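You operate a simulated robot arm through the tools that you are given. There is no shell and no other tool. Be economical: measure what you need, move in short steps, check, and stop when the job is done.

You are at the controls of a simulated two-armed robot. One attempt, no reset.

JOB
Pick up the yellow roller with one hand, pass it to the other hand and put it in the inside of the small brown carton. Fetch the yellow puck and set it on the beige wooden block. Put the yellow disc on top of the brown short cardboard tube. Take the silver loop block and leave it on the red puck. Stack the yellow round weight from the top of the grey table on top of the purple round weight. Take the blue puck on the top of the grey table and put it away on the top of the cream work bench. Switch the jogger switch on. Open the clear roller guard. The order is free. Set down upright: yellow roller.

Only the result counts: the job must be done as asked and must still hold three seconds after the hand-in. Knocking over, shifting, dropping, spilling or breaking anything else fails it.

ROBOT AND FRAMES
Two 6-joint arms with two-finger grippers on one trunk, on a base that drives. Base frame: it is fixed to the floor where the robot stands at the start and does not move with it; the origin is under the middle of the robot, x ahead of it, y to its left, z up; the surface under the hand at the start is at about z = 0.84. Units: m, rad, N and s.
The left shoulder is at the start at [0.03, 0.178, 0.988], the right one opposite. With the tool pointing down near the work surface each hand reaches from about 0.4 to 0.84 m from the robot's upright axis, wherever it stands, measured 20 degrees to its own side. Places, roughly: blue puck (5x5x3 cm) [-3.4, -0.7, 0.9]; clear roller guard [-5.9, 4.4, 1]; inside of the small brown carton (22x16 cm) [-0.72, 1.68, 1.06]; jogger switch [-3.8, 4.3, 1]; red puck (5x5x3 cm) [-3.3, -1.2, 0.9]; round weight [-3.25, -0.75, 1]; short cardboard tube (6x6x5 cm) [0.5, 0.2, 0.9]; silver loop block (5x3x2 cm) [-0.5, -2.7, 0.9]; top of the cream work bench [-7, -4.4, 0.8]; wooden block (6x6x2 cm) [0.9, 0.7, 0.8]; yellow disc (4x4x2 cm) [0.8, 0.8, 0.8]; yellow puck (5x5x3 cm) [0.6, 0.2, 0.9]; yellow roller (9x9x10 cm) [0.5, -0.1, 0.9]. Payload 2.54 kg a hand.
The TCP of each hand is the grasp point between the finger pads, 0.03 m short of the fingertips. In the tool frame z runs along the fingers and y along their closing line. The gripper opens to 0.116 m. The gripper's body begins 0.095 m behind the TCP.
Orientation is told as [roll, pitch, yaw] about the base's x, y, z axes, in that order, counted from this pose: with the fingers straight down and closing along the base's y, the tool's x points along the base's -x, its y along +y and its z along -z.

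CONTROLS
- The arms move only by the tool servo_tool. It takes "left_plan", "right_plan" or both (then of equal length, played together; a hand with none holds still); each is one flat list of numbers, 7 for each row, row after row: the turn, a rotation vector about the tool's x, y, z in rad, then the shift along the tool's x, y, z in m, then the finger opening in m, from 0 to 0.116. In form: [ax, ay, az, tx, ty, tz, hand, ax, ay, az, tx, ty, tz, hand, ...]. A call has 1 to 12 rows; each row shifts and turns the commanded pose from where the row before left it, along the tool's axes as they then stand. A row lasts 0.2 s, in which the tool goes at most 0.05 m and 0.15 rad; a call with a longer step from one row to the next is refused whole, and so is a gripper value outside its range. A pose out of reach is approached as far as the arm can. The call stops where the force on the tool passes 40 N (or 10 N more than at its start, if that is more) or the arm is blocked; 0.2 s more then pass. The fingers move at their own pace (about 0.153 m/s each) and stop on an object; they squeeze with about 29 N. The grip force told is the motor's: it shows also when the fingers shut on nothing. Time passes only in rows, and 0.2 s behind the last, so rows that do not move let the fingers close. The reply holds the time, the measured pose of the TCP, the force on the tool along the base axes, the opening and the grip force, in the units named above and with some noise, with the torque about the TCP (base axes, N m) and any sound that the robot's microphone picked up.
- Cameras (640 x 400 px; columns grow to the right, rows downward): "scene" is now at [0.0392, 0.0086, 1.7003]; the picture's right is [0.12, -0.99, 0.00], its down [-0.82, -0.10, -0.56] and it looks along [0.55, 0.07, -0.83] (base axes); focal length 282 px, centre (320, 200). "left" rides on the left gripper at [0.069, 0.015, -0.122] in its tool frame; the picture's right is [-0.21, 0.98, 0.00], its down [-0.83, -0.18, -0.53] and it looks along [-0.52, -0.11, 0.85] (tool axes); focal length 251 px, centre (320, 200). "right" rides on the right gripper at [0.069, -0.015, -0.122] in its tool frame; the picture's right is [0.21, 0.98, 0.00], its down [-0.83, 0.18, -0.53] and it looks along [-0.52, 0.11, 0.85] (tool axes); focal length 251 px, centre (320, 200). There is no depth. A picture from a camera that has moved, and an enlarged one, comes with that camera's place and axes in the base frame and with its lens.
- grab_frame(camera): a new picture of that camera. No time passes.
- raise_lower(by): slides the trunk up (or, below 0, down) by that many m; the arms and the scene camera ride with it, the base frame stays. It gives what a move gives, with no picture.
- roll_base(legs): drives the robot by 1 to 6 legs, each [ahead, left, turn to the left] in m, m and rad, along the robot's own axes; the way and the turn of a leg run together, so that a leg with both is an arc; at most 1.5 m and 3.142 rad a leg. The arms and the cameras ride along, it lands a little off, and it stops where it bumps. It gives what a move gives.
- turn_head(pan, tilt): turns the head with the scene camera to pan (to the left, within 2.496 rad either way) and tilt (down, from -0.506 to 1.204), counted from straight ahead of the robot. It gives what a move gives.
- zoom(camera, box): a new picture of the part [left, top, right, bottom] of that camera's present view, enlarged. No time passes.
- hand_in(): hands the job in; it is judged then, once.

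Work in short steps. Places have to be worked out from the pictures, the camera data and where the tool is seen: move nearer, look again, correct. Check each grasp and each placing, and mend what went wrong. You have 217 turns and 208 pictures in all, those below and enlarged ones among them. Open the grippers and draw the arms clear of the work before you hand the job in, unless the task says otherwise; then end with one line.

The tools are called after "Request:" as a command line: name --argument value ..., lists and objects as JSON in quotes. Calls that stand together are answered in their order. servo_tool: Moves the arms, as the interface text tells. Its arguments: {"type":"object","properties":{"left_plan":{"type":"array"},"right_plan":{"type":"array"}},"required":[]} The other tools are called the same way: raise_lower (by) slides the trunk up or down; roll_base (legs) drives the base; turn_head (pan, tilt) turns the head that bears the scene camera; grab_frame (camera) takes a picture; zoom (camera, box) takes an enlarged picture of a part of a camera's view; hand_in () hands the job in.

At the start:

```text
clock: 0.0
left_position: [0.4779, 0.344, 1.1433]
left_ee_rot: [-0.001, 0.001, 0.0]
left_contact_force: [0.6, 0.5, 0.1]
left_torque: [-0.03, -0.01, 0.0]
left_opening: 0.1159
left_finger_force: 0.1
right_position: [0.4804, -0.1066, 1.0525]
right_ee_rot: [-0.001, 0.0, 0.0]
right_contact_force: [0.3, -0.1, 0.3]
right_torque: [0.01, 0.0, 0.01]
right_opening: 0.1162
right_finger_force: 0.0
trunk travel left (down, up): [-0.2, 0.34]
robot x, y, heading: [-0.0015, -0.0011, -0.002]
head pan, tilt: [0.12, 0.979]
```

scene: 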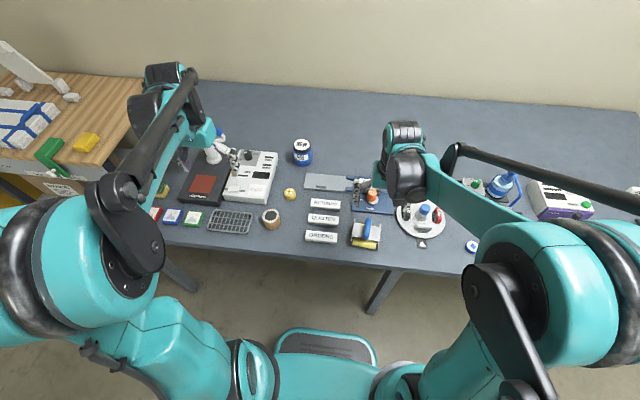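
right: 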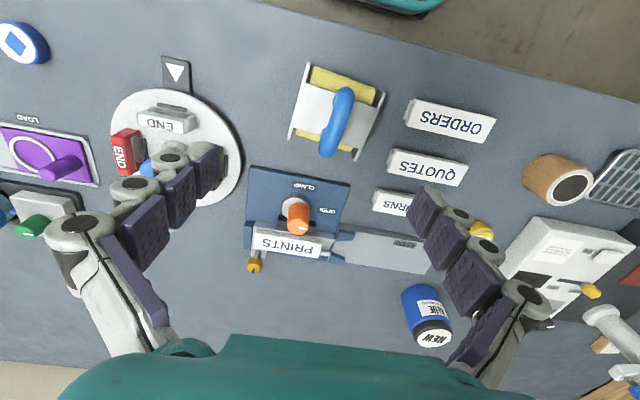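
left: 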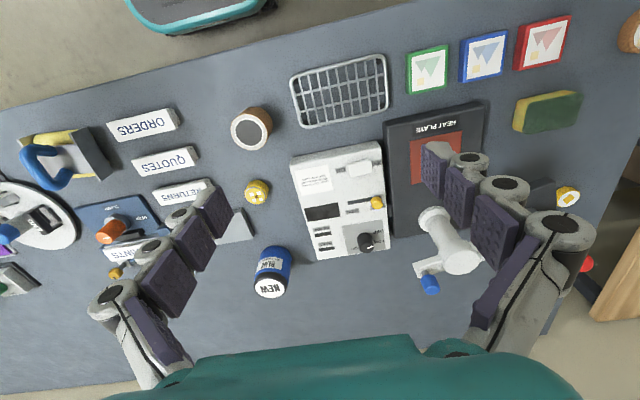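

The table holds most of the near items; I zoom in on the scene to identify the roller, tube, puck, disc and block.

Request:
zoom --camera "scene" --box '[230, 130, 430, 260]'

Request:
zoom --camera "scene" --box '[0, 80, 240, 240]'

Request:
zoom --camera "right" --box '[240, 50, 640, 300]'

Request:
zoom --camera "left" --box '[380, 0, 640, 290]'

```text
3.08 times, centred on (330, 195) of scene
camera zoom: at [0.0392, 0.0086, 1.7003], right [0.12, -0.99, 0.0], down [-0.82, -0.1, -0.56], along [0.55, 0.07, -0.83], focal length 866 px, centre (289, 215)
```

zoom: 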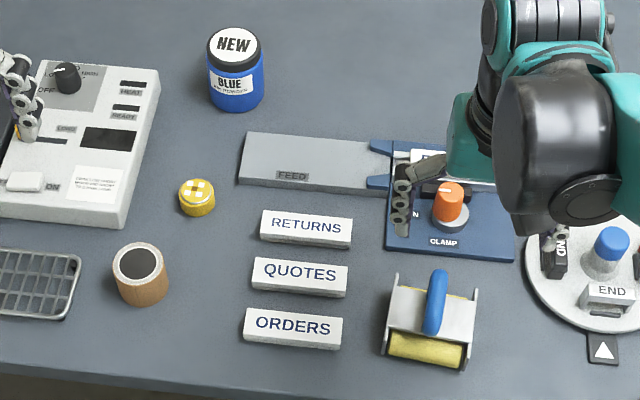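

```text
2.50 times, centred on (120, 160) of scene
camera zoom: at [0.0392, 0.0086, 1.7003], right [0.12, -0.99, 0.0], down [-0.82, -0.1, -0.56], along [0.55, 0.07, -0.83], focal length 704 px, centre (820, 300)
```

zoom: 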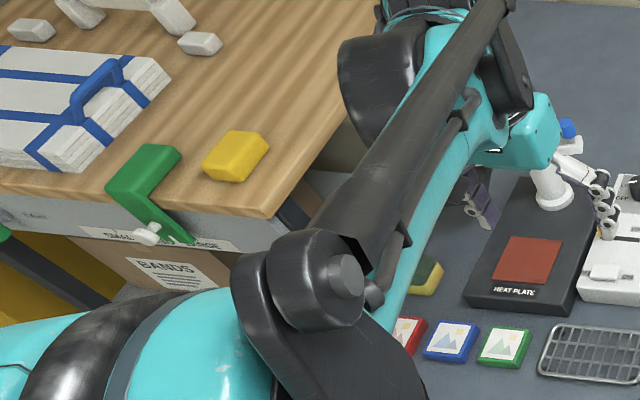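

```text
1.60 times, centred on (440, 175) of right
camera zoom: at [0.4118, -0.1226, 1.1731], right [-0.21, 0.98, 0.0], down [0.83, 0.18, 0.53], along [0.52, 0.11, -0.85], focal length 402 px, centre (128, 240)
```

zoom: 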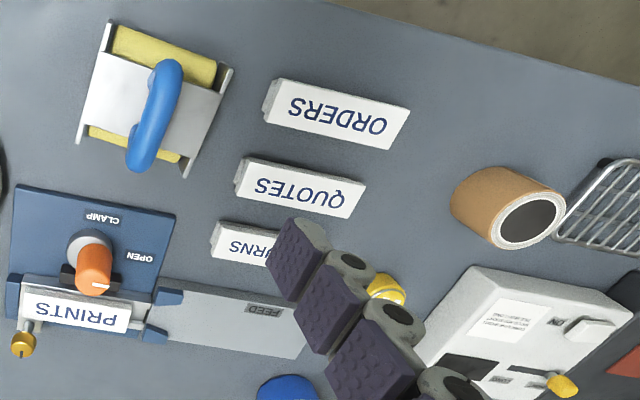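

```text
1.38 times, centred on (510, 145) of left
camera zoom: at [0.4097, 0.3588, 1.2642], right [0.21, 0.98, 0.0], down [0.83, -0.18, 0.53], along [0.52, -0.11, -0.85], focal length 347 px, centre (58, 276)
```

zoom: 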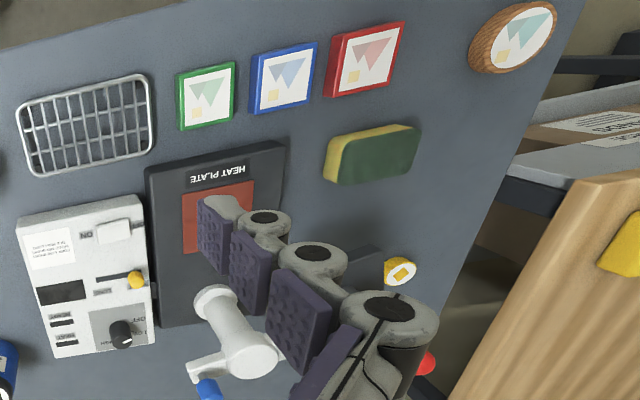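

The roller (yellow cylinder in a metal frame, blue handle), tube and puck are in front; the wooden block is hidden behind the left arm. I turn the head left to see the block and the carton.

Request:
turn_head --pan 1.3 --tilt 0.6

Request:
grab_frame --camera "scene"

Request:
turn_head --pan 2.3 --tilt 0.4

Request:
grab_frame --camera "scene"

Request:
turn_head --pan -2.2 --tilt 0.4

Request:
grab_frame --camera "scene"

```text
clock: 1.4
left_position: [0.4781, 0.3435, 1.142]
left_ee_rot: [0.001, 0.002, -0.001]
left_contact_force: [-0.1, 0.2, -0.2]
left_torque: [-0.02, -0.01, -0.02]
left_opening: 0.1157
left_finger_force: 0.0
right_position: [0.4815, -0.1067, 1.0525]
right_ee_rot: [0.0, 0.0, 0.0]
right_contact_force: [0.7, 0.4, -0.1]
right_torque: [0.01, 0.03, -0.01]
right_opening: 0.116
right_finger_force: 0.1
trunk travel left (down, up): [-0.2, 0.34]
robot x, y, heading: [-0.0004, 0.0001, 0.001]
head pan, tilt: [1.3, 0.6]
```

```text
200 pictures are left
camera scene: at [-0.0076, 0.0852, 1.7308], right [0.96, -0.27, 0.0], down [-0.15, -0.54, -0.82], along [0.22, 0.79, -0.57], focal length 282 px, centre (320, 200)
```

scene: 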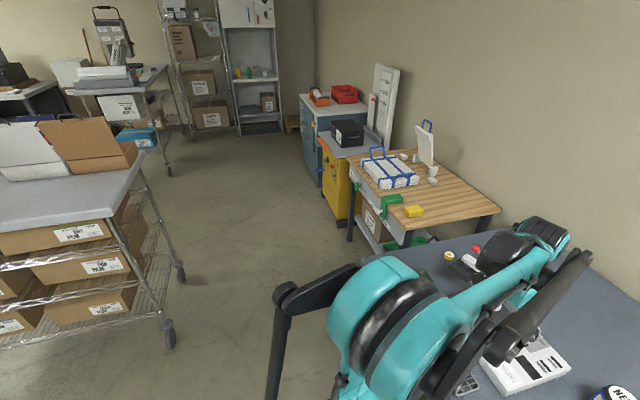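

```text
clock: 2.7
left_position: [0.4781, 0.3444, 1.1425]
left_ee_rot: [0.0, 0.0, -0.001]
left_contact_force: [0.5, 0.3, -0.4]
left_torque: [-0.01, 0.02, -0.01]
left_opening: 0.1158
left_finger_force: 0.0
right_position: [0.4816, -0.1061, 1.0511]
right_ee_rot: [0.001, 0.0, -0.001]
right_contact_force: [0.2, 0.5, -0.4]
right_torque: [-0.02, -0.03, 0.02]
right_opening: 0.116
right_finger_force: 0.0
trunk travel left (down, up): [-0.2, 0.34]
robot x, y, heading: [0.0004, -0.0029, -0.001]
head pan, tilt: [2.3, 0.4]
```

```text
199 pictures are left
camera scene: at [-0.093, 0.0692, 1.7491], right [0.75, 0.67, 0.0], down [0.26, -0.29, -0.92], along [-0.61, 0.69, -0.39], focal length 282 px, centre (320, 200)
```

scene: 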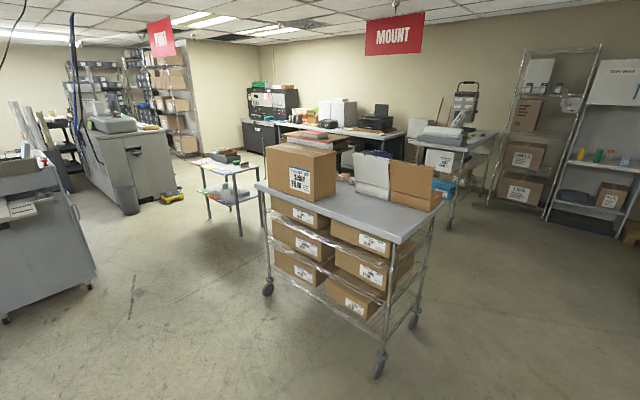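

```text
clock: 6.3
left_position: [0.4783, 0.3436, 1.1436]
left_ee_rot: [-0.001, 0.0, 0.0]
left_contact_force: [0.4, 0.3, 0.3]
left_torque: [0.01, -0.01, -0.01]
left_opening: 0.1161
left_finger_force: 0.1
right_position: [0.4818, -0.1061, 1.0515]
right_ee_rot: [0.001, 0.0, 0.0]
right_contact_force: [-0.8, -0.4, -0.2]
right_torque: [0.0, 0.01, -0.01]
right_opening: 0.1158
right_finger_force: 0.0
trunk travel left (down, up): [-0.2, 0.34]
robot x, y, heading: [-0.0004, -0.0034, -0.003]
head pan, tilt: [-2.201, 0.4]
```

```text
198 pictures are left
camera scene: at [-0.0859, -0.0748, 1.7491], right [-0.81, 0.59, 0.0], down [0.23, 0.31, -0.92], along [-0.54, -0.74, -0.39], focal length 282 px, centre (320, 200)
```

scene: 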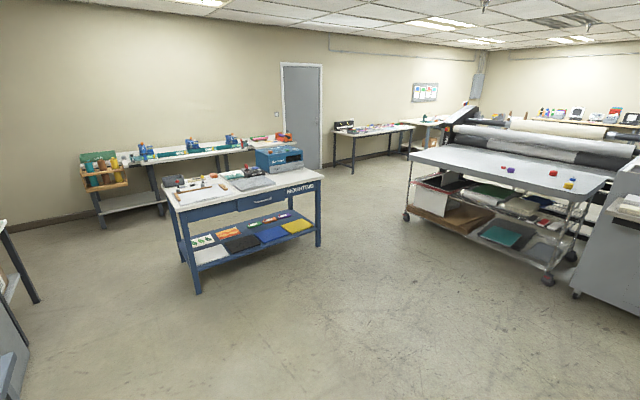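

The left carton table, blue bench and grey table with pucks are located. I start with the yellow puck: move the left hand above about (0.608, 0.19) and look, with the head back at the work.

Request:
servo_tool --left_plan '[0, 0, 0, -0.0217, -0.0257, 0.0233, 0.08, 0, 0, 0, -0.0217, -0.0257, 0.0233, 0.08, 0, 0, 0, -0.0217, -0.0257, 0.0233, 0.08, 0, 0, 0, -0.0217, -0.0257, 0.0233, 0.08, 0, 0, 0, -0.0217, -0.0257, 0.0233, 0.08, 0, 0, 0, -0.0217, -0.0257, 0.0233, 0.08]'

Request:
turn_head --pan 0.5 --tilt 0.9

Request:
grab_frame --camera "left"

Request:
grab_frame --camera "scene"

```text
clock: 7.7
left_position: [0.6091, 0.189, 1.0]
left_ee_rot: [-0.002, 0.004, 0.001]
left_contact_force: [1.0, 0.7, 0.3]
left_torque: [0.0, 0.03, 0.0]
left_opening: 0.0799
left_finger_force: 0.1
right_position: [0.4828, -0.1062, 1.0509]
right_ee_rot: [0.0, 0.001, 0.0]
right_contact_force: [1.3, -0.7, -0.1]
right_torque: [0.01, 0.04, 0.0]
right_opening: 0.116
right_finger_force: 0.1
trunk travel left (down, up): [-0.2, 0.34]
robot x, y, heading: [-0.0008, -0.0036, -0.0]
head pan, tilt: [-2.201, 0.4]
```

```text
clock: 10.1
left_position: [0.6082, 0.191, 1.0024]
left_ee_rot: [0.0, 0.002, 0.0]
left_contact_force: [0.4, 0.6, 0.5]
left_torque: [-0.01, -0.02, 0.02]
left_opening: 0.08
left_finger_force: 0.2
right_position: [0.4808, -0.1073, 1.0524]
right_ee_rot: [0.001, 0.0, 0.0]
right_contact_force: [-0.7, -0.2, -0.2]
right_torque: [0.0, -0.03, -0.01]
right_opening: 0.116
right_finger_force: 0.1
trunk travel left (down, up): [-0.2, 0.34]
robot x, y, heading: [-0.0012, -0.0016, 0.002]
head pan, tilt: [0.499, 0.901]
```

```text
197 pictures are left
camera left: at [0.539, 0.2059, 1.1239], right [0.21, 0.98, 0.0], down [0.83, -0.18, 0.53], along [0.52, -0.11, -0.85], focal length 251 px, centre (320, 200)
```

left: 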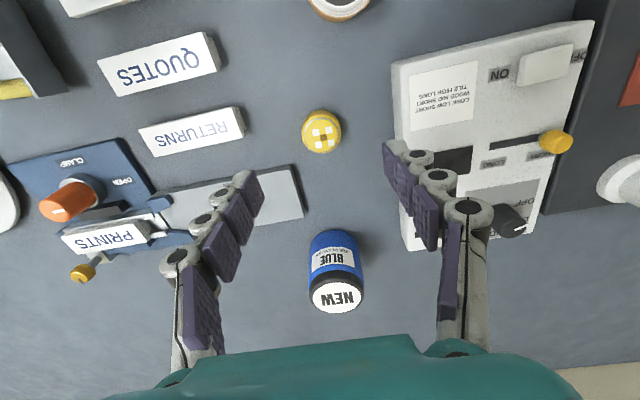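

```text
196 pictures are left
camera scene: at [0.035, 0.0361, 1.706], right [0.48, -0.88, 0.0], down [-0.69, -0.37, -0.62], along [0.55, 0.3, -0.78], focal length 282 px, centre (320, 200)
```

scene: 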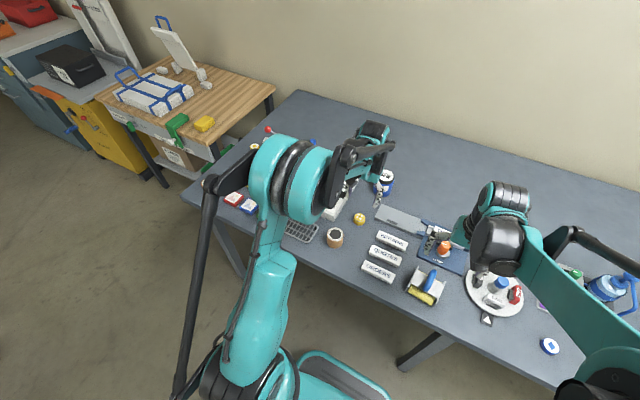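

The puck is at about (0.613, 0.192), nearly under the hand. I descend to z≈0.876 and close.

Request:
servo_tool --left_plan '[0, 0, 0, -0.005, 0.001, 0.04, 0.08, 0, 0, 0, 0, 0, 0.04, 0.08, 0, 0, 0, 0, 0, 0.03, 0.08, 0, 0, 0, 0, 0, 0.016, 0.08, 0, 0, 0, 0, 0, 0, 0.0, 0, 0, 0, 0, 0, 0, 0.0, 0, 0, 0, 0, 0, 0, 0.0]'

Request:
grab_frame --camera "left"

```text
clock: 11.7
left_position: [0.6133, 0.192, 0.8756]
left_ee_rot: [-0.001, 0.0, 0.001]
left_contact_force: [-0.2, -0.3, 0.6]
left_torque: [-0.01, 0.0, 0.0]
left_opening: 0.0403
left_finger_force: 28.9
right_position: [0.4809, -0.1062, 1.0515]
right_ee_rot: [0.001, -0.001, 0.0]
right_contact_force: [-0.2, 0.8, 0.0]
right_torque: [0.01, -0.01, 0.02]
right_opening: 0.1161
right_finger_force: 0.2
trunk travel left (down, up): [-0.2, 0.34]
robot x, y, heading: [0.0003, 0.0018, -0.0]
head pan, tilt: [0.499, 0.901]
```

```text
195 pictures are left
camera left: at [0.5446, 0.2072, 0.9977], right [0.21, 0.98, 0.0], down [0.83, -0.18, 0.53], along [0.52, -0.11, -0.85], focal length 251 px, centre (320, 200)
```

left: 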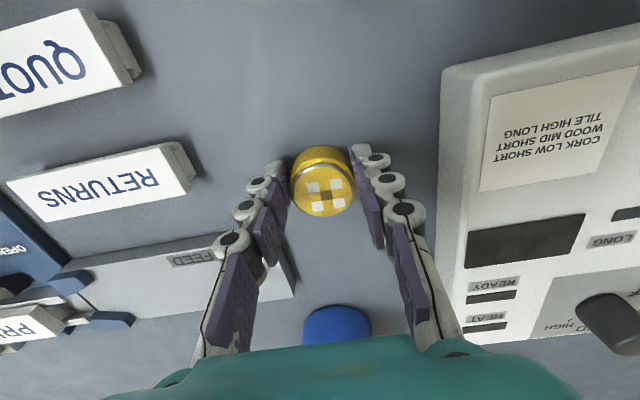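

The grip holds at 0.040 m, narrower than the listed 5 cm, so I look closer and compare with the other yellow item.

Request:
zoom --camera "left" --box '[240, 120, 400, 230]'

Request:
zoom --camera "scene" --box '[200, 90, 420, 250]'

```text
3.64 times, centred on (320, 175) of left
camera zoom: at [0.5446, 0.2072, 0.9977], right [0.21, 0.98, 0.0], down [0.83, -0.18, 0.53], along [0.52, -0.11, -0.85], focal length 914 px, centre (320, 291)
```

zoom: 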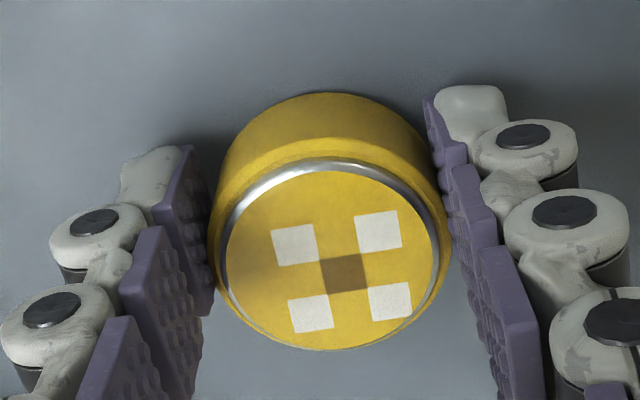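

```text
2.50 times, centred on (310, 170) of scene
camera zoom: at [0.0349, 0.0361, 1.706], right [0.48, -0.88, 0.0], down [-0.69, -0.38, -0.62], along [0.55, 0.3, -0.78], focal length 704 px, centre (345, 275)
```

zoom: 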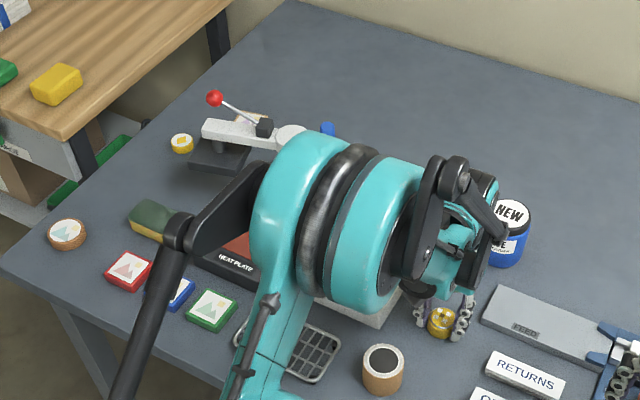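

The object is clearly a 3 cm tall puck, so it fits. I lift it, move left and yaw the hand to view the block area around (0.9, 0.7).

Request:
servo_tool --left_plan '[0, 0, 0, 0, 0, -0.05, 0, 0, 0, 0, 0, 0, -0.05, 0, 0, 0, 0, 0, 0, -0.05, 0, 0, 0, 0, 0, 0, -0.05, 0, 0, 0, 0, 0, 0, -0.05, 0, 0, 0, 0, 0, 0, -0.03, 0, 0, 0, 0, 0, 0.05, 0, 0, 0, 0, 0, 0, 0.05, 0, 0, 0, 0, 0, 0, 0.05, 0, 0, 0, 0, -0.15, 0, 0.04, 0, 0, 0, 0, -0.15, 0, 0, 0, 0, 0, 0, -0.15, 0, 0, 0, 0]'

Request:
grab_frame --camera "left"

Request:
grab_frame --camera "scene"

```text
clock: 14.3
left_position: [0.6137, 0.3811, 1.1565]
left_ee_rot: [0.001, 0.001, 0.453]
left_contact_force: [-0.9, -0.1, -0.4]
left_torque: [0.01, 0.04, 0.04]
left_opening: 0.0401
left_finger_force: 28.9
right_position: [0.4816, -0.1065, 1.0525]
right_ee_rot: [0.0, 0.0, 0.0]
right_contact_force: [0.5, 0.3, -0.7]
right_torque: [0.0, 0.02, -0.01]
right_opening: 0.116
right_finger_force: 0.0
trunk travel left (down, up): [-0.2, 0.34]
robot x, y, heading: [0.001, 0.0008, 0.004]
head pan, tilt: [0.499, 0.901]
```

```text
192 pictures are left
camera left: at [0.5464, 0.3649, 1.2788], right [-0.23, 0.97, 0.0], down [0.82, 0.2, 0.53], along [0.52, 0.12, -0.85], focal length 251 px, centre (320, 200)
```

left: 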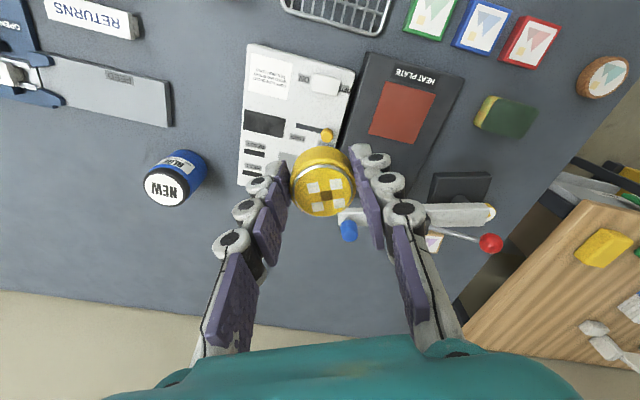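

```text
191 pictures are left
camera scene: at [0.0352, 0.0369, 1.706], right [0.48, -0.88, 0.0], down [-0.69, -0.38, -0.62], along [0.55, 0.3, -0.78], focal length 282 px, centre (320, 200)
```

scene: 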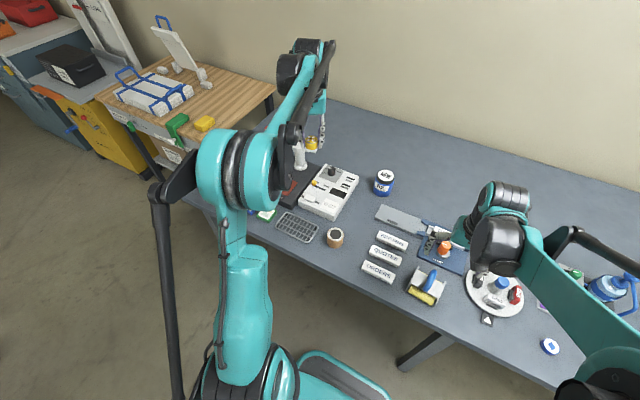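

The block (~(0.85, 0.70)) and disc (~(0.75, 0.76)) sit beside a white lever press, out of present reach. I drive left 0.5 m and slightly forward and look with the hand camera.

Request:
roll_base --legs '[[0, 0.5, 0], [0.06, 0, 0]]'

Request:
grab_frame --camera "left"

Request:
grab_frame --camera "scene"

```text
clock: 17.8
left_position: [0.6734, 0.8801, 1.1564]
left_ee_rot: [-0.002, 0.002, 0.452]
left_contact_force: [1.0, -0.9, -0.5]
left_torque: [0.04, 0.06, 0.01]
left_opening: 0.0402
left_finger_force: 29.0
right_position: [0.5417, 0.3926, 1.0508]
right_ee_rot: [0.0, 0.003, 0.002]
right_contact_force: [0.8, -0.3, 0.0]
right_torque: [-0.01, 0.09, -0.04]
right_opening: 0.1158
right_finger_force: 0.1
trunk travel left (down, up): [-0.2, 0.34]
robot x, y, heading: [0.0571, 0.4972, 0.001]
head pan, tilt: [0.499, 0.901]
```

```text
190 pictures are left
camera left: at [0.6055, 0.8634, 1.2778], right [-0.23, 0.97, 0.0], down [0.82, 0.2, 0.53], along [0.52, 0.12, -0.85], focal length 251 px, centre (320, 200)
```

left: 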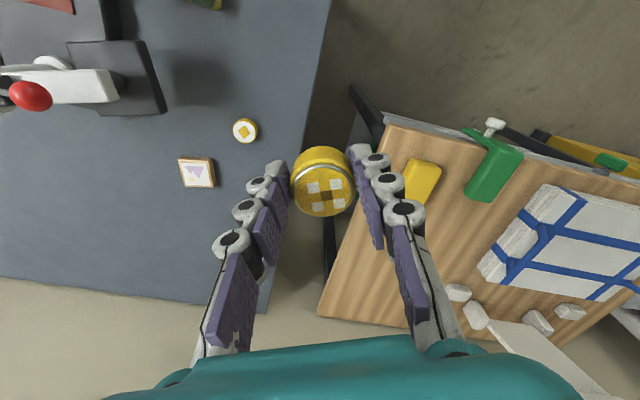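

```text
189 pictures are left
camera scene: at [0.0959, 0.5338, 1.7059], right [0.48, -0.88, 0.0], down [-0.69, -0.38, -0.62], along [0.54, 0.3, -0.78], focal length 282 px, centre (320, 200)
```

scene: 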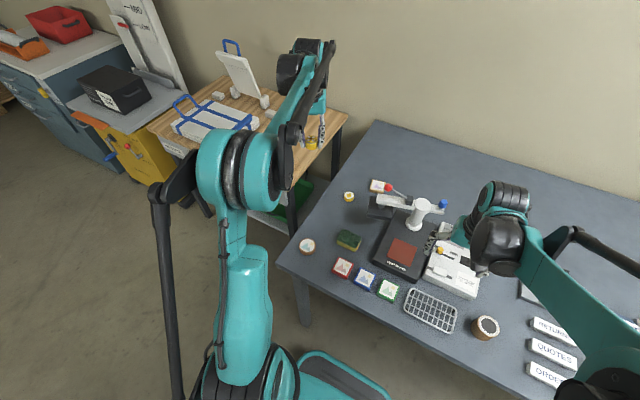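

Both are now clearly visible: block at ~(0.854, 0.692), disc at ~(0.756, 0.769). I rotate back to yaw 0 and bring the puck above the block.

Request:
servo_tool --left_plan '[0, 0, 0.15, 0, 0, 0, 0, 0, 0, 0.15, 0, 0, 0, 0, 0, 0, 0.152, 0, 0, 0, 0, 0, 0, 0, -0.03, -0.0313, 0.01, 0, 0, 0, 0, -0.03, -0.0313, 0.01, 0, 0, 0, 0, -0.03, -0.0313, 0.02, 0, 0, 0, 0, -0.03, -0.0313, 0.02, 0, 0, 0, 0, -0.03, -0.0313, 0.02, 0, 0, 0, 0, -0.03, -0.0313, 0.02, 0, 0, 0, 0, 0, 0, 0.03, 0, 0, 0, 0, 0, 0, 0.03, 0]'

Request:
grab_frame --camera "left"

```text
refused: row 3 steps farther than a row can; nothing moved
```

```text
188 pictures are left
camera left: at [0.6055, 0.8634, 1.2778], right [-0.23, 0.97, 0.0], down [0.82, 0.2, 0.53], along [0.52, 0.12, -0.85], focal length 251 px, centre (320, 200)
```

left: 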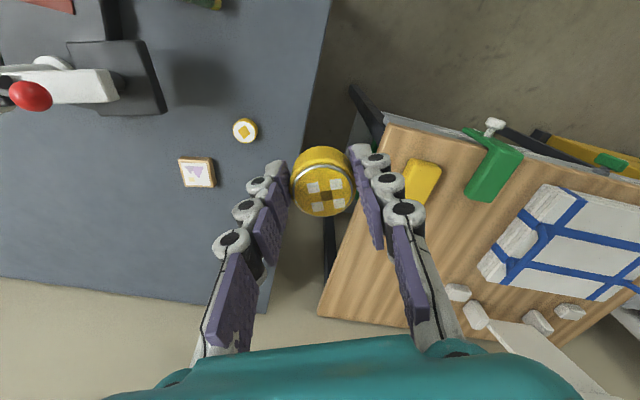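

The last row of turning was too long (0.152); I repeat with 0.15.

Request:
servo_tool --left_plan '[0, 0, 0.149, 0, 0, 0, 0, 0, 0, 0.149, 0, 0, 0, 0, 0, 0, 0.149, 0, 0, 0, 0, 0, 0, 0, -0.03, -0.0313, 0.01, 0, 0, 0, 0, -0.03, -0.0313, 0.01, 0, 0, 0, 0, -0.03, -0.0313, 0.02, 0, 0, 0, 0, -0.03, -0.0313, 0.02, 0, 0, 0, 0, -0.03, -0.0313, 0.02, 0, 0, 0, 0, -0.03, -0.0313, 0.02, 0, 0, 0, 0, 0, 0, 0.03, 0, 0, 0, 0, 0, 0, 0.03, 0]'

Request:
grab_frame --camera "left"

```text
clock: 20.2
left_position: [0.8493, 0.6919, 0.9942]
left_ee_rot: [0.0, 0.004, 0.006]
left_contact_force: [-0.5, -0.6, -1.2]
left_torque: [0.05, 0.06, -0.02]
left_opening: 0.0404
left_finger_force: 28.5
left hand out of reach, approached as far as the arm can: row 9
right_position: [0.5402, 0.3917, 1.0523]
right_ee_rot: [0.001, 0.002, 0.004]
right_contact_force: [-1.0, 0.4, 0.0]
right_torque: [0.04, 0.0, 0.0]
right_opening: 0.1159
right_finger_force: 0.1
trunk travel left (down, up): [-0.2, 0.34]
robot x, y, heading: [0.0603, 0.497, 0.006]
head pan, tilt: [0.499, 0.901]
```

```text
187 pictures are left
camera left: at [0.7807, 0.707, 1.1159], right [0.21, 0.98, 0.0], down [0.83, -0.18, 0.53], along [0.52, -0.11, -0.85], focal length 251 px, centre (320, 200)
```

left: 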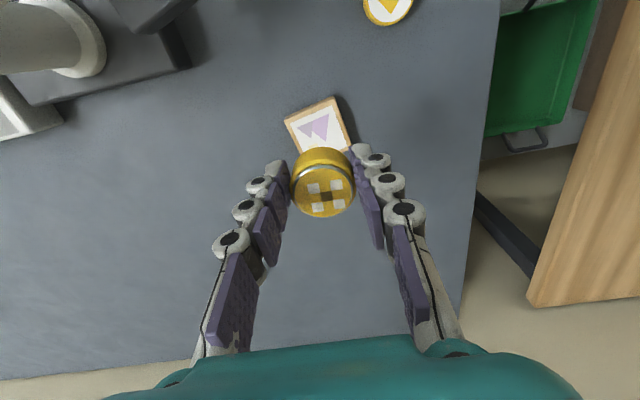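

Block centre ≈ (0.859, 0.690), the arm is at its reach limit. I roll the base 0.05 forward and then correct.

Request:
roll_base --legs '[[0.05, 0, 0]]'

Request:
servo_tool --left_plan '[0, 0, 0, 0.022, 0, 0.0, 0, 0, 0, 0, 0.022, 0, 0, 0, 0, 0, 0, 0, 0, 0.03, 0]'

Request:
grab_frame --camera "left"

```text
clock: 21.1
left_position: [0.8984, 0.6942, 0.9938]
left_ee_rot: [-0.001, 0.001, 0.007]
left_contact_force: [0.5, 0.7, -0.8]
left_torque: [-0.02, 0.08, 0.03]
left_opening: 0.04
left_finger_force: 29.1
right_position: [0.5921, 0.3933, 1.0507]
right_ee_rot: [0.0, 0.002, 0.002]
right_contact_force: [-0.1, 0.3, -1.3]
right_torque: [-0.01, 0.07, 0.0]
right_opening: 0.1161
right_finger_force: 0.1
trunk travel left (down, up): [-0.2, 0.34]
robot x, y, heading: [0.1037, 0.4963, 0.002]
head pan, tilt: [0.499, 0.901]
```

```text
clock: 21.9
left_position: [0.854, 0.6937, 0.9656]
left_ee_rot: [-0.002, -0.002, 0.007]
left_contact_force: [-0.8, -0.7, -0.8]
left_torque: [0.01, 0.02, 0.03]
left_opening: 0.04
left_finger_force: 29.3
right_position: [0.5897, 0.3931, 1.0512]
right_ee_rot: [-0.001, 0.002, 0.003]
right_contact_force: [0.2, -0.1, 0.8]
right_torque: [-0.03, 0.01, 0.0]
right_opening: 0.116
right_finger_force: 0.0
trunk travel left (down, up): [-0.2, 0.34]
robot x, y, heading: [0.1065, 0.4944, -0.002]
head pan, tilt: [0.499, 0.901]
```

```text
186 pictures are left
camera left: at [0.7847, 0.7079, 1.0868], right [0.21, 0.98, 0.0], down [0.83, -0.18, 0.53], along [0.52, -0.11, -0.85], focal length 251 px, centre (320, 200)
```

left: 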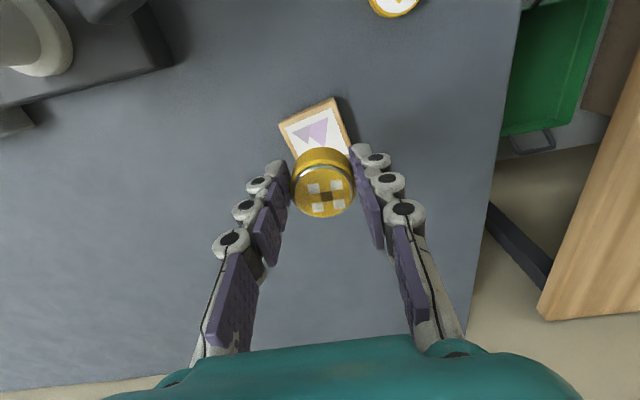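

Puck needs about 4 mm to the right; I descend towards contact at TCP z≈0.897 carefully.

Request:
servo_tool --left_plan '[0, 0, 0, 0.003, -0.005, 0.03, 0, 0, 0, 0, 0, 0, 0.02, 0, 0, 0, 0, 0, 0, 0.012, 0, 0, 0, 0, 0, 0, 0.004, 0, 0, 0, 0, 0, 0, 0.0, 0]'

Request:
grab_frame --camera "left"

```text
clock: 23.1
left_position: [0.8491, 0.6881, 0.8986]
left_ee_rot: [0.0, 0.002, 0.006]
left_contact_force: [0.4, -0.5, -0.6]
left_torque: [0.01, -0.03, 0.01]
left_opening: 0.0402
left_finger_force: 29.3
right_position: [0.5896, 0.3929, 1.0519]
right_ee_rot: [0.001, 0.001, 0.003]
right_contact_force: [-0.3, 0.4, -0.1]
right_torque: [-0.03, 0.01, 0.02]
right_opening: 0.1162
right_finger_force: 0.1
trunk travel left (down, up): [-0.2, 0.34]
robot x, y, heading: [0.1057, 0.4988, -0.001]
head pan, tilt: [0.499, 0.901]
```

```text
185 pictures are left
camera left: at [0.7811, 0.7029, 1.0206], right [0.21, 0.98, 0.0], down [0.83, -0.18, 0.53], along [0.52, -0.11, -0.85], focal length 251 px, centre (320, 200)
```

left: 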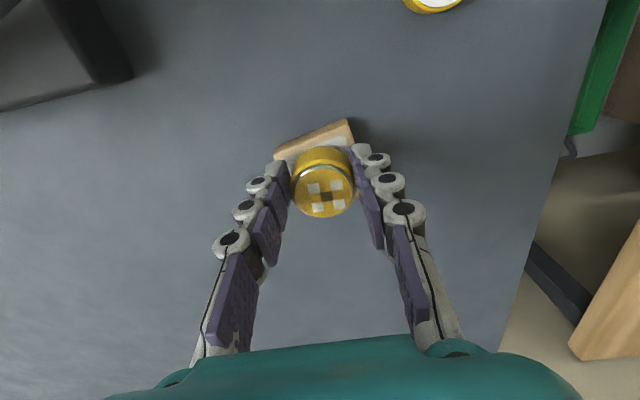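

I zoom to check the puck is centred over the block before the last millimetres.

Request:
zoom --camera "left" --box '[240, 100, 400, 230]'

```text
3.08 times, centred on (320, 165) of left
camera zoom: at [0.7811, 0.7029, 1.0206], right [0.21, 0.98, 0.0], down [0.83, -0.18, 0.53], along [0.52, -0.11, -0.85], focal length 774 px, centre (320, 308)
```

zoom: 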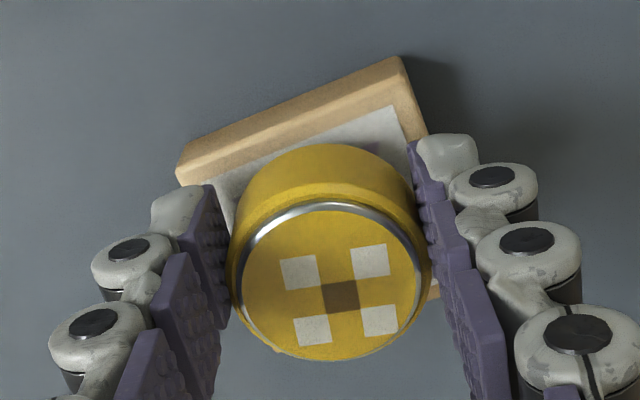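

The puck's base is within a few mm of the block centre. I lower the last bit and release, then back up.

Request:
servo_tool --left_plan '[0, 0, 0, 0, 0, 0.0015, 0, 0, 0, 0, 0, 0, 0.0015, 0, 0, 0, 0, 0, 0, 0, 0]'

```text
clock: 23.9
left_position: [0.8506, 0.6881, 0.8966]
left_ee_rot: [0.0, 0.0, 0.007]
left_contact_force: [0.5, -0.3, 0.2]
left_torque: [-0.04, 0.03, -0.01]
left_opening: 0.04
left_finger_force: 29.1
right_position: [0.5891, 0.3925, 1.0519]
right_ee_rot: [0.0, -0.001, 0.004]
right_contact_force: [-0.5, -1.0, -0.3]
right_torque: [0.03, 0.0, 0.03]
right_opening: 0.116
right_finger_force: 0.0
trunk travel left (down, up): [-0.2, 0.34]
robot x, y, heading: [0.1115, 0.4976, 0.003]
head pan, tilt: [0.499, 0.901]
```

No contact force yet; I continue in 1 mm steps.

Request:
servo_tool --left_plan '[0, 0, 0, 0, 0, 0.0015, 0, 0, 0, 0, 0, 0, 0.001, 0, 0, 0, 0, 0, 0, 0, 0]'

Request:
servo_tool --left_plan '[0, 0, 0, 0, 0, 0.0015, 0, 0, 0, 0, 0, 0, 0.001, 0, 0, 0, 0, 0, 0, 0, 0]'

```text
clock: 24.7
left_position: [0.8498, 0.6874, 0.8936]
left_ee_rot: [0.001, -0.001, 0.007]
left_contact_force: [2.2, 1.2, 9.3]
left_torque: [0.02, -0.17, 0.01]
left_opening: 0.0401
left_finger_force: 29.3
right_position: [0.5884, 0.3928, 1.0521]
right_ee_rot: [-0.001, -0.001, 0.004]
right_contact_force: [0.3, 0.1, -0.1]
right_torque: [-0.02, 0.02, 0.0]
right_opening: 0.1161
right_finger_force: 0.0
trunk travel left (down, up): [-0.2, 0.34]
robot x, y, heading: [0.1069, 0.5009, 0.002]
head pan, tilt: [0.499, 0.901]
```

```text
clock: 25.5
left_position: [0.8497, 0.6888, 0.8928]
left_ee_rot: [0.001, -0.001, 0.007]
left_contact_force: [5.3, 0.8, 28.5]
left_torque: [0.02, -0.41, 0.0]
left_opening: 0.0402
left_finger_force: 28.6
right_position: [0.5883, 0.3921, 1.0519]
right_ee_rot: [0.0, -0.002, 0.003]
right_contact_force: [0.5, -0.1, 0.1]
right_torque: [0.01, 0.01, 0.03]
right_opening: 0.116
right_finger_force: 0.0
trunk travel left (down, up): [-0.2, 0.34]
robot x, y, heading: [0.1096, 0.4969, 0.01]
head pan, tilt: [0.499, 0.901]
```

Contact made at z≈0.8935. I relieve 2 mm, open, and withdraw upward.

Request:
servo_tool --left_plan '[0, 0, 0, 0, 0, -0.0025, 0, 0, 0, 0, 0, 0, 0, 0.07, 0, 0, 0, 0, 0, 0, 0.07, 0, 0, 0, 0, 0, -0.03, 0.07, 0, 0, 0, 0, 0, -0.05, 0.07, 0, 0, 0, 0, 0, -0.05, 0.07]'

Request:
grab_frame --camera "left"

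```text
clock: 26.9
left_position: [0.8499, 0.6887, 1.0237]
left_ee_rot: [0.0, -0.001, 0.007]
left_contact_force: [0.2, 0.1, 0.8]
left_torque: [0.01, -0.02, 0.03]
left_opening: 0.0698
left_finger_force: 0.0
right_position: [0.5893, 0.3924, 1.0515]
right_ee_rot: [0.0, 0.0, 0.004]
right_contact_force: [-0.5, -0.1, 0.2]
right_torque: [0.01, -0.03, -0.01]
right_opening: 0.1158
right_finger_force: 0.0
trunk travel left (down, up): [-0.2, 0.34]
robot x, y, heading: [0.1105, 0.4976, -0.0]
head pan, tilt: [0.499, 0.901]
```

```text
183 pictures are left
camera left: at [0.7815, 0.7027, 1.1453], right [0.21, 0.98, 0.0], down [0.83, -0.18, 0.53], along [0.52, -0.11, -0.85], focal length 251 px, centre (320, 200)
```

left: 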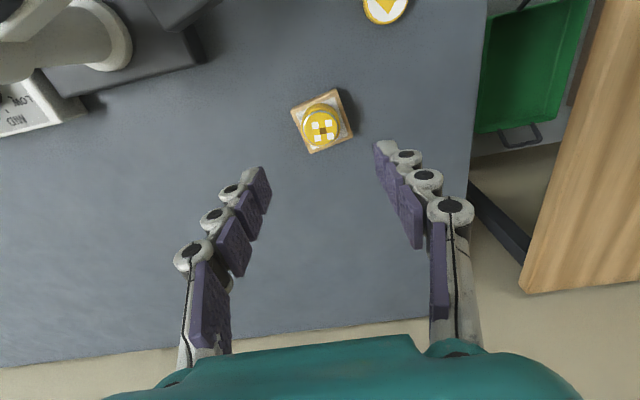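

The puck sits centred on the block. Now I move above the disc at about (0.76, 0.768).

Request:
servo_tool --left_plan '[0, 0, 0, 0.03, 0.0265, 0, 0.07, 0, 0, 0, 0.03, 0.0265, 0, 0.07, 0, 0, 0, 0.03, 0.0265, 0.01, 0.07, 0, 0, 0, 0, 0, 0.01, 0.07]'

Request:
grab_frame --camera "left"

```text
clock: 27.9
left_position: [0.7605, 0.7654, 1.0026]
left_ee_rot: [0.0, 0.0, 0.005]
left_contact_force: [0.3, -0.7, -0.4]
left_torque: [0.02, 0.01, 0.03]
left_opening: 0.0697
left_finger_force: 0.0
right_position: [0.5908, 0.3924, 1.051]
right_ee_rot: [-0.002, 0.0, 0.004]
right_contact_force: [-1.6, 0.4, 0.8]
right_torque: [0.0, 0.04, 0.04]
right_opening: 0.116
right_finger_force: 0.0
trunk travel left (down, up): [-0.2, 0.34]
robot x, y, heading: [0.1065, 0.4969, 0.003]
head pan, tilt: [0.499, 0.901]
```

```text
182 pictures are left
camera left: at [0.6927, 0.7807, 1.1242], right [0.21, 0.98, 0.0], down [0.83, -0.18, 0.53], along [0.52, -0.11, -0.85], focal length 251 px, centre (320, 200)
```

left: 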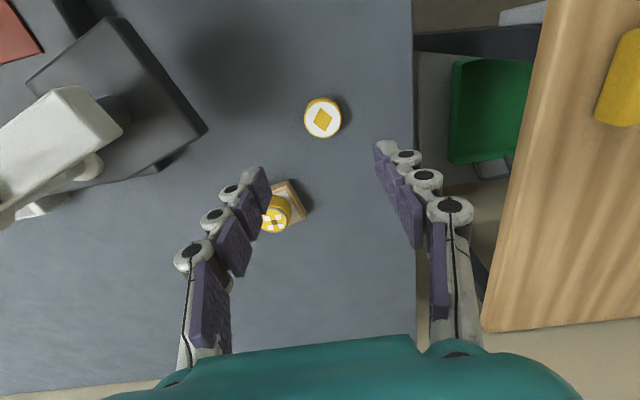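

Disc at ≈(0.758, 0.769). I descend to z≈0.874 and close.

Request:
servo_tool --left_plan '[0, 0, 0, 0.002, 0.004, 0.04, 0.07, 0, 0, 0, 0, 0, 0.04, 0.07, 0, 0, 0, 0, 0, 0.03, 0.07, 0, 0, 0, 0, 0, 0.018, 0.07, 0, 0, 0, 0, 0, 0, 0.0, 0, 0, 0, 0, 0, 0, 0.0, 0, 0, 0, 0, 0, 0, 0.0]'

Request:
zoom --camera "left" --box '[240, 100, 400, 230]'

```text
clock: 29.5
left_position: [0.7583, 0.7721, 0.8742]
left_ee_rot: [0.0, 0.0, 0.006]
left_contact_force: [0.3, 0.0, -0.2]
left_torque: [-0.01, -0.05, 0.0]
left_opening: 0.0374
left_finger_force: 28.8
right_position: [0.5898, 0.3933, 1.053]
right_ee_rot: [0.001, -0.002, 0.003]
right_contact_force: [-0.1, -0.3, 0.1]
right_torque: [-0.01, 0.01, 0.0]
right_opening: 0.1158
right_finger_force: 0.1
trunk travel left (down, up): [-0.2, 0.34]
robot x, y, heading: [0.109, 0.493, 0.005]
head pan, tilt: [0.499, 0.901]
```

```text
3.08 times, centred on (320, 165) of left
camera zoom: at [0.6894, 0.7858, 0.9964], right [0.21, 0.98, 0.0], down [0.83, -0.18, 0.53], along [0.52, -0.11, -0.85], focal length 774 px, centre (320, 308)
```

zoom: 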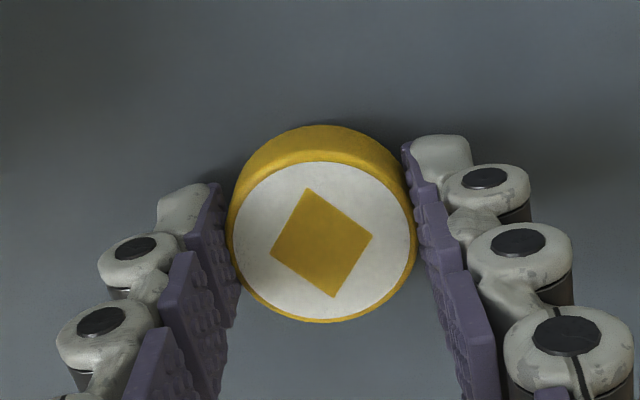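

The disc is held. I lift high, pull the hand back, then drive back and right so the tube is in the left hand's zone.

Request:
servo_tool --left_plan '[0, 0, 0, 0, 0, -0.05, 0, 0, 0, 0, 0, 0, -0.05, 0, 0, 0, 0, 0, 0, -0.05, 0, 0, 0, 0, 0, 0, -0.05, 0, 0, 0, 0, 0, 0, -0.05, 0, 0, 0, 0, 0, 0, -0.05, 0, 0, 0, 0, 0.05, 0, 0, 0, 0, 0, 0, 0.05, 0, 0, 0, 0, 0, 0, 0.05, 0, 0, 0]'

Request:
roll_base --legs '[[-0.11, 0, 0], [0, -0.35, 0]]'

Request:
grab_frame --camera "left"

Request:
grab_frame --camera "scene"

```text
clock: 31.5
left_position: [0.6032, 0.7678, 1.1746]
left_ee_rot: [-0.001, -0.001, 0.006]
left_contact_force: [-0.8, 0.2, -0.5]
left_torque: [-0.01, -0.08, 0.01]
left_opening: 0.0377
left_finger_force: 29.2
right_position: [0.5875, 0.3922, 1.0529]
right_ee_rot: [0.001, -0.003, 0.002]
right_contact_force: [-0.2, 0.5, 0.8]
right_torque: [-0.03, -0.02, 0.02]
right_opening: 0.1159
right_finger_force: 0.1
trunk travel left (down, up): [-0.2, 0.34]
robot x, y, heading: [0.1092, 0.4989, 0.005]
head pan, tilt: [0.499, 0.901]
```

```text
clock: 34.6
left_position: [0.4956, 0.416, 1.1747]
left_ee_rot: [0.001, 0.001, 0.009]
left_contact_force: [0.3, -0.6, -1.3]
left_torque: [0.0, -0.02, -0.01]
left_opening: 0.0376
left_finger_force: 29.1
right_position: [0.4784, 0.0398, 1.0508]
right_ee_rot: [0.001, 0.002, 0.003]
right_contact_force: [0.5, 0.2, 0.4]
right_torque: [0.03, -0.02, 0.01]
right_opening: 0.1158
right_finger_force: 0.1
trunk travel left (down, up): [-0.2, 0.34]
robot x, y, heading: [-0.0051, 0.1411, 0.003]
head pan, tilt: [0.499, 0.901]
```

```text
180 pictures are left
camera left: at [0.4275, 0.4298, 1.2962], right [0.21, 0.98, 0.0], down [0.83, -0.18, 0.53], along [0.52, -0.11, -0.85], focal length 251 px, centre (320, 200)
```

left: 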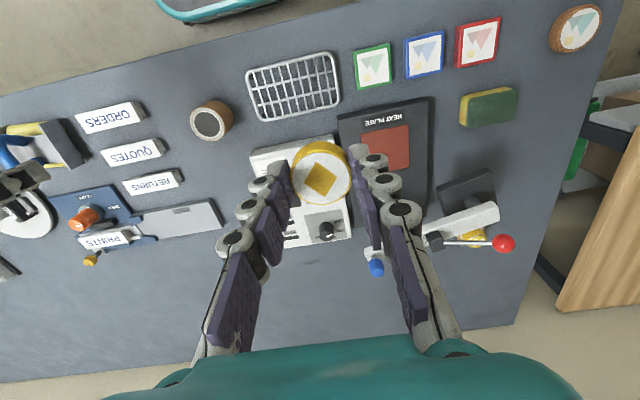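

```text
179 pictures are left
camera scene: at [0.0331, 0.1797, 1.7061], right [0.48, -0.88, 0.0], down [-0.69, -0.38, -0.62], along [0.54, 0.3, -0.78], focal length 282 px, centre (320, 200)
```

scene: 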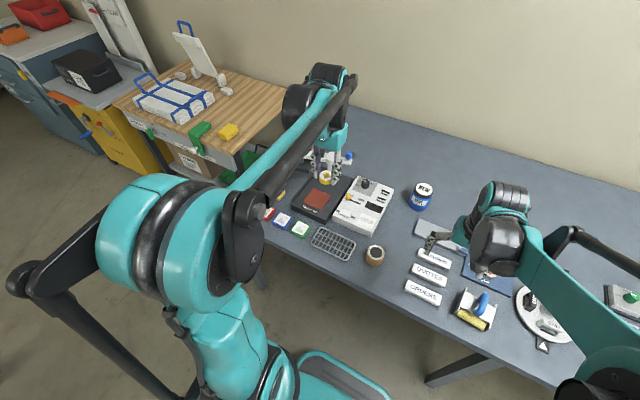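

Tube top centre ≈ (0.496, 0.2325). I bring the disc above it while moving the right hand out of the way.

Request:
servo_tool --left_plan '[0, 0, 0, 0, -0.0306, 0.025, 0, 0, 0, 0, 0, -0.0306, 0.025, 0, 0, 0, 0, 0, -0.0306, 0.025, 0, 0, 0, 0, 0, -0.0306, 0.025, 0, 0, 0, 0, 0, -0.0306, 0.025, 0, 0, 0, 0, 0, -0.0306, 0.025, 0]' --right_plan '[0, 0, 0, 0, -0.04, 0, 0.116, 0, 0, 0, 0, -0.04, 0, 0.116, 0, 0, 0, 0, -0.04, 0, 0.116, 0, 0, 0, 0, 0, 0, 0.116, 0, 0, 0, 0, 0, 0, 0.116, 0, 0, 0, 0, 0, 0, 0.116]'

Request:
grab_frame --camera "left"

```text
clock: 36.0
left_position: [0.4984, 0.2313, 1.0233]
left_ee_rot: [0.0, 0.0, 0.005]
left_contact_force: [-0.3, -1.0, -0.2]
left_torque: [0.01, 0.01, -0.04]
left_opening: 0.0376
left_finger_force: 29.0
right_position: [0.4811, -0.0809, 1.0524]
right_ee_rot: [0.0, 0.0, 0.003]
right_contact_force: [-0.6, -0.3, 0.7]
right_torque: [0.03, 0.04, -0.01]
right_opening: 0.1158
right_finger_force: 0.1
trunk travel left (down, up): [-0.2, 0.34]
robot x, y, heading: [-0.0016, 0.1447, 0.001]
head pan, tilt: [0.499, 0.901]
```

```text
178 pictures are left
camera left: at [0.4304, 0.2461, 1.1448], right [0.21, 0.98, 0.0], down [0.83, -0.18, 0.53], along [0.52, -0.11, -0.85], focal length 251 px, centre (320, 200)
```

left: 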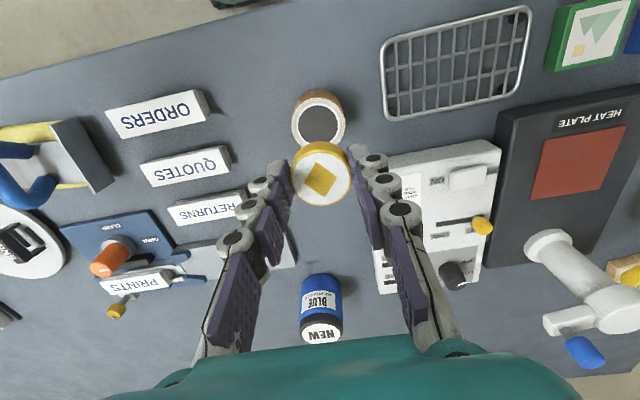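

I zoom at the tube top to see whether its dark centre is an actual hole.

Request:
zoom --camera "left" --box '[260, 70, 380, 160]'

Request:
zoom --camera "scene" --box '[345, 230, 405, 280]'

```text
4.44 times, centred on (320, 115) of left
camera zoom: at [0.4304, 0.2461, 1.1448], right [0.21, 0.98, 0.0], down [0.83, -0.18, 0.53], along [0.52, -0.11, -0.85], focal length 1118 px, centre (320, 578)
```

zoom: 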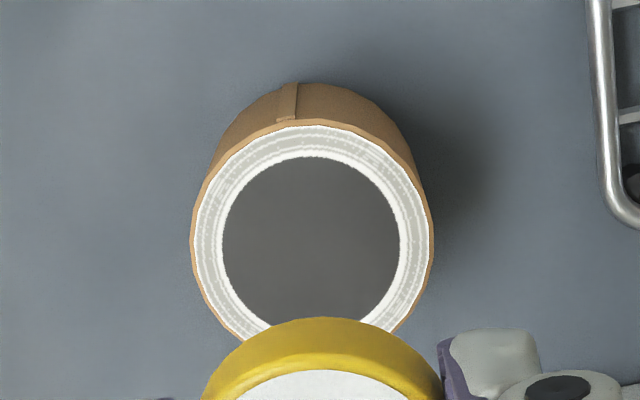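

```text
8.00 times, centred on (375, 255) of scene
camera zoom: at [0.0339, 0.1801, 1.706], right [0.48, -0.88, 0.0], down [-0.69, -0.38, -0.62], along [0.54, 0.3, -0.78], focal length 2252 px, centre (-120, -240)
```

zoom: 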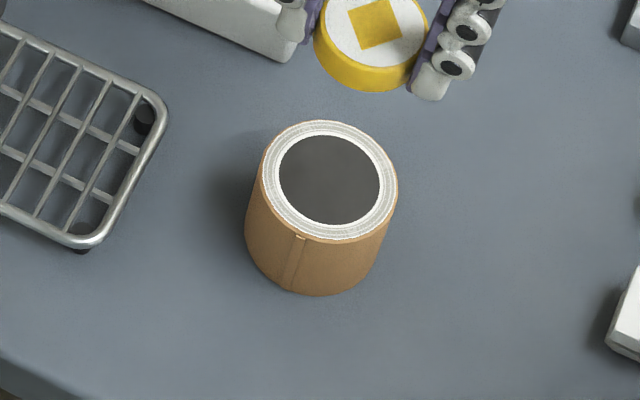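

The top is flat; tube centre ≈ (0.4985, 0.230) right under the disc. I descend to just above contact.

Request:
servo_tool --left_plan '[0, 0, 0, 0, -0.001, 0.04, 0, 0, 0, 0, 0, 0, 0.035, 0, 0, 0, 0, 0, 0, 0.015, 0, 0, 0, 0, 0, 0, 0.004, 0, 0, 0, 0, 0, 0, 0, 0]'

Request:
zoom --camera "left" --box '[240, 100, 400, 230]'

```text
clock: 37.2
left_position: [0.4977, 0.2306, 0.9291]
left_ee_rot: [-0.001, 0.001, 0.007]
left_contact_force: [0.5, -0.5, -0.7]
left_torque: [0.02, 0.0, -0.04]
left_opening: 0.0376
left_finger_force: 28.8
right_position: [0.4809, -0.0801, 1.0526]
right_ee_rot: [0.001, 0.001, 0.003]
right_contact_force: [-0.1, -0.2, -0.1]
right_torque: [0.02, 0.02, -0.01]
right_opening: 0.1159
right_finger_force: 0.0
trunk travel left (down, up): [-0.2, 0.34]
robot x, y, heading: [-0.0005, 0.146, -0.001]
head pan, tilt: [0.499, 0.901]
```

```text
3.08 times, centred on (320, 165) of left
camera zoom: at [0.4294, 0.2453, 1.0521], right [0.21, 0.98, 0.0], down [0.83, -0.18, 0.53], along [0.52, -0.11, -0.85], focal length 774 px, centre (320, 308)
```

zoom: 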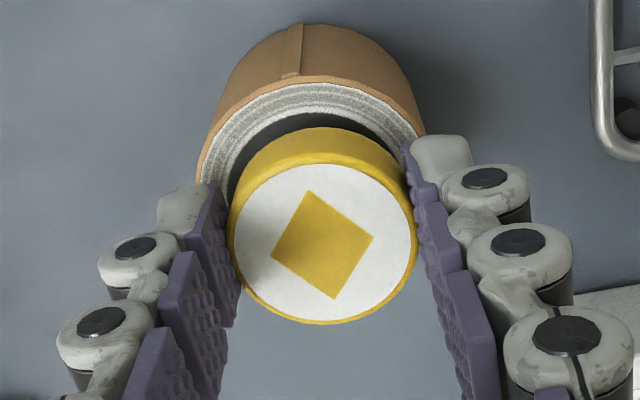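

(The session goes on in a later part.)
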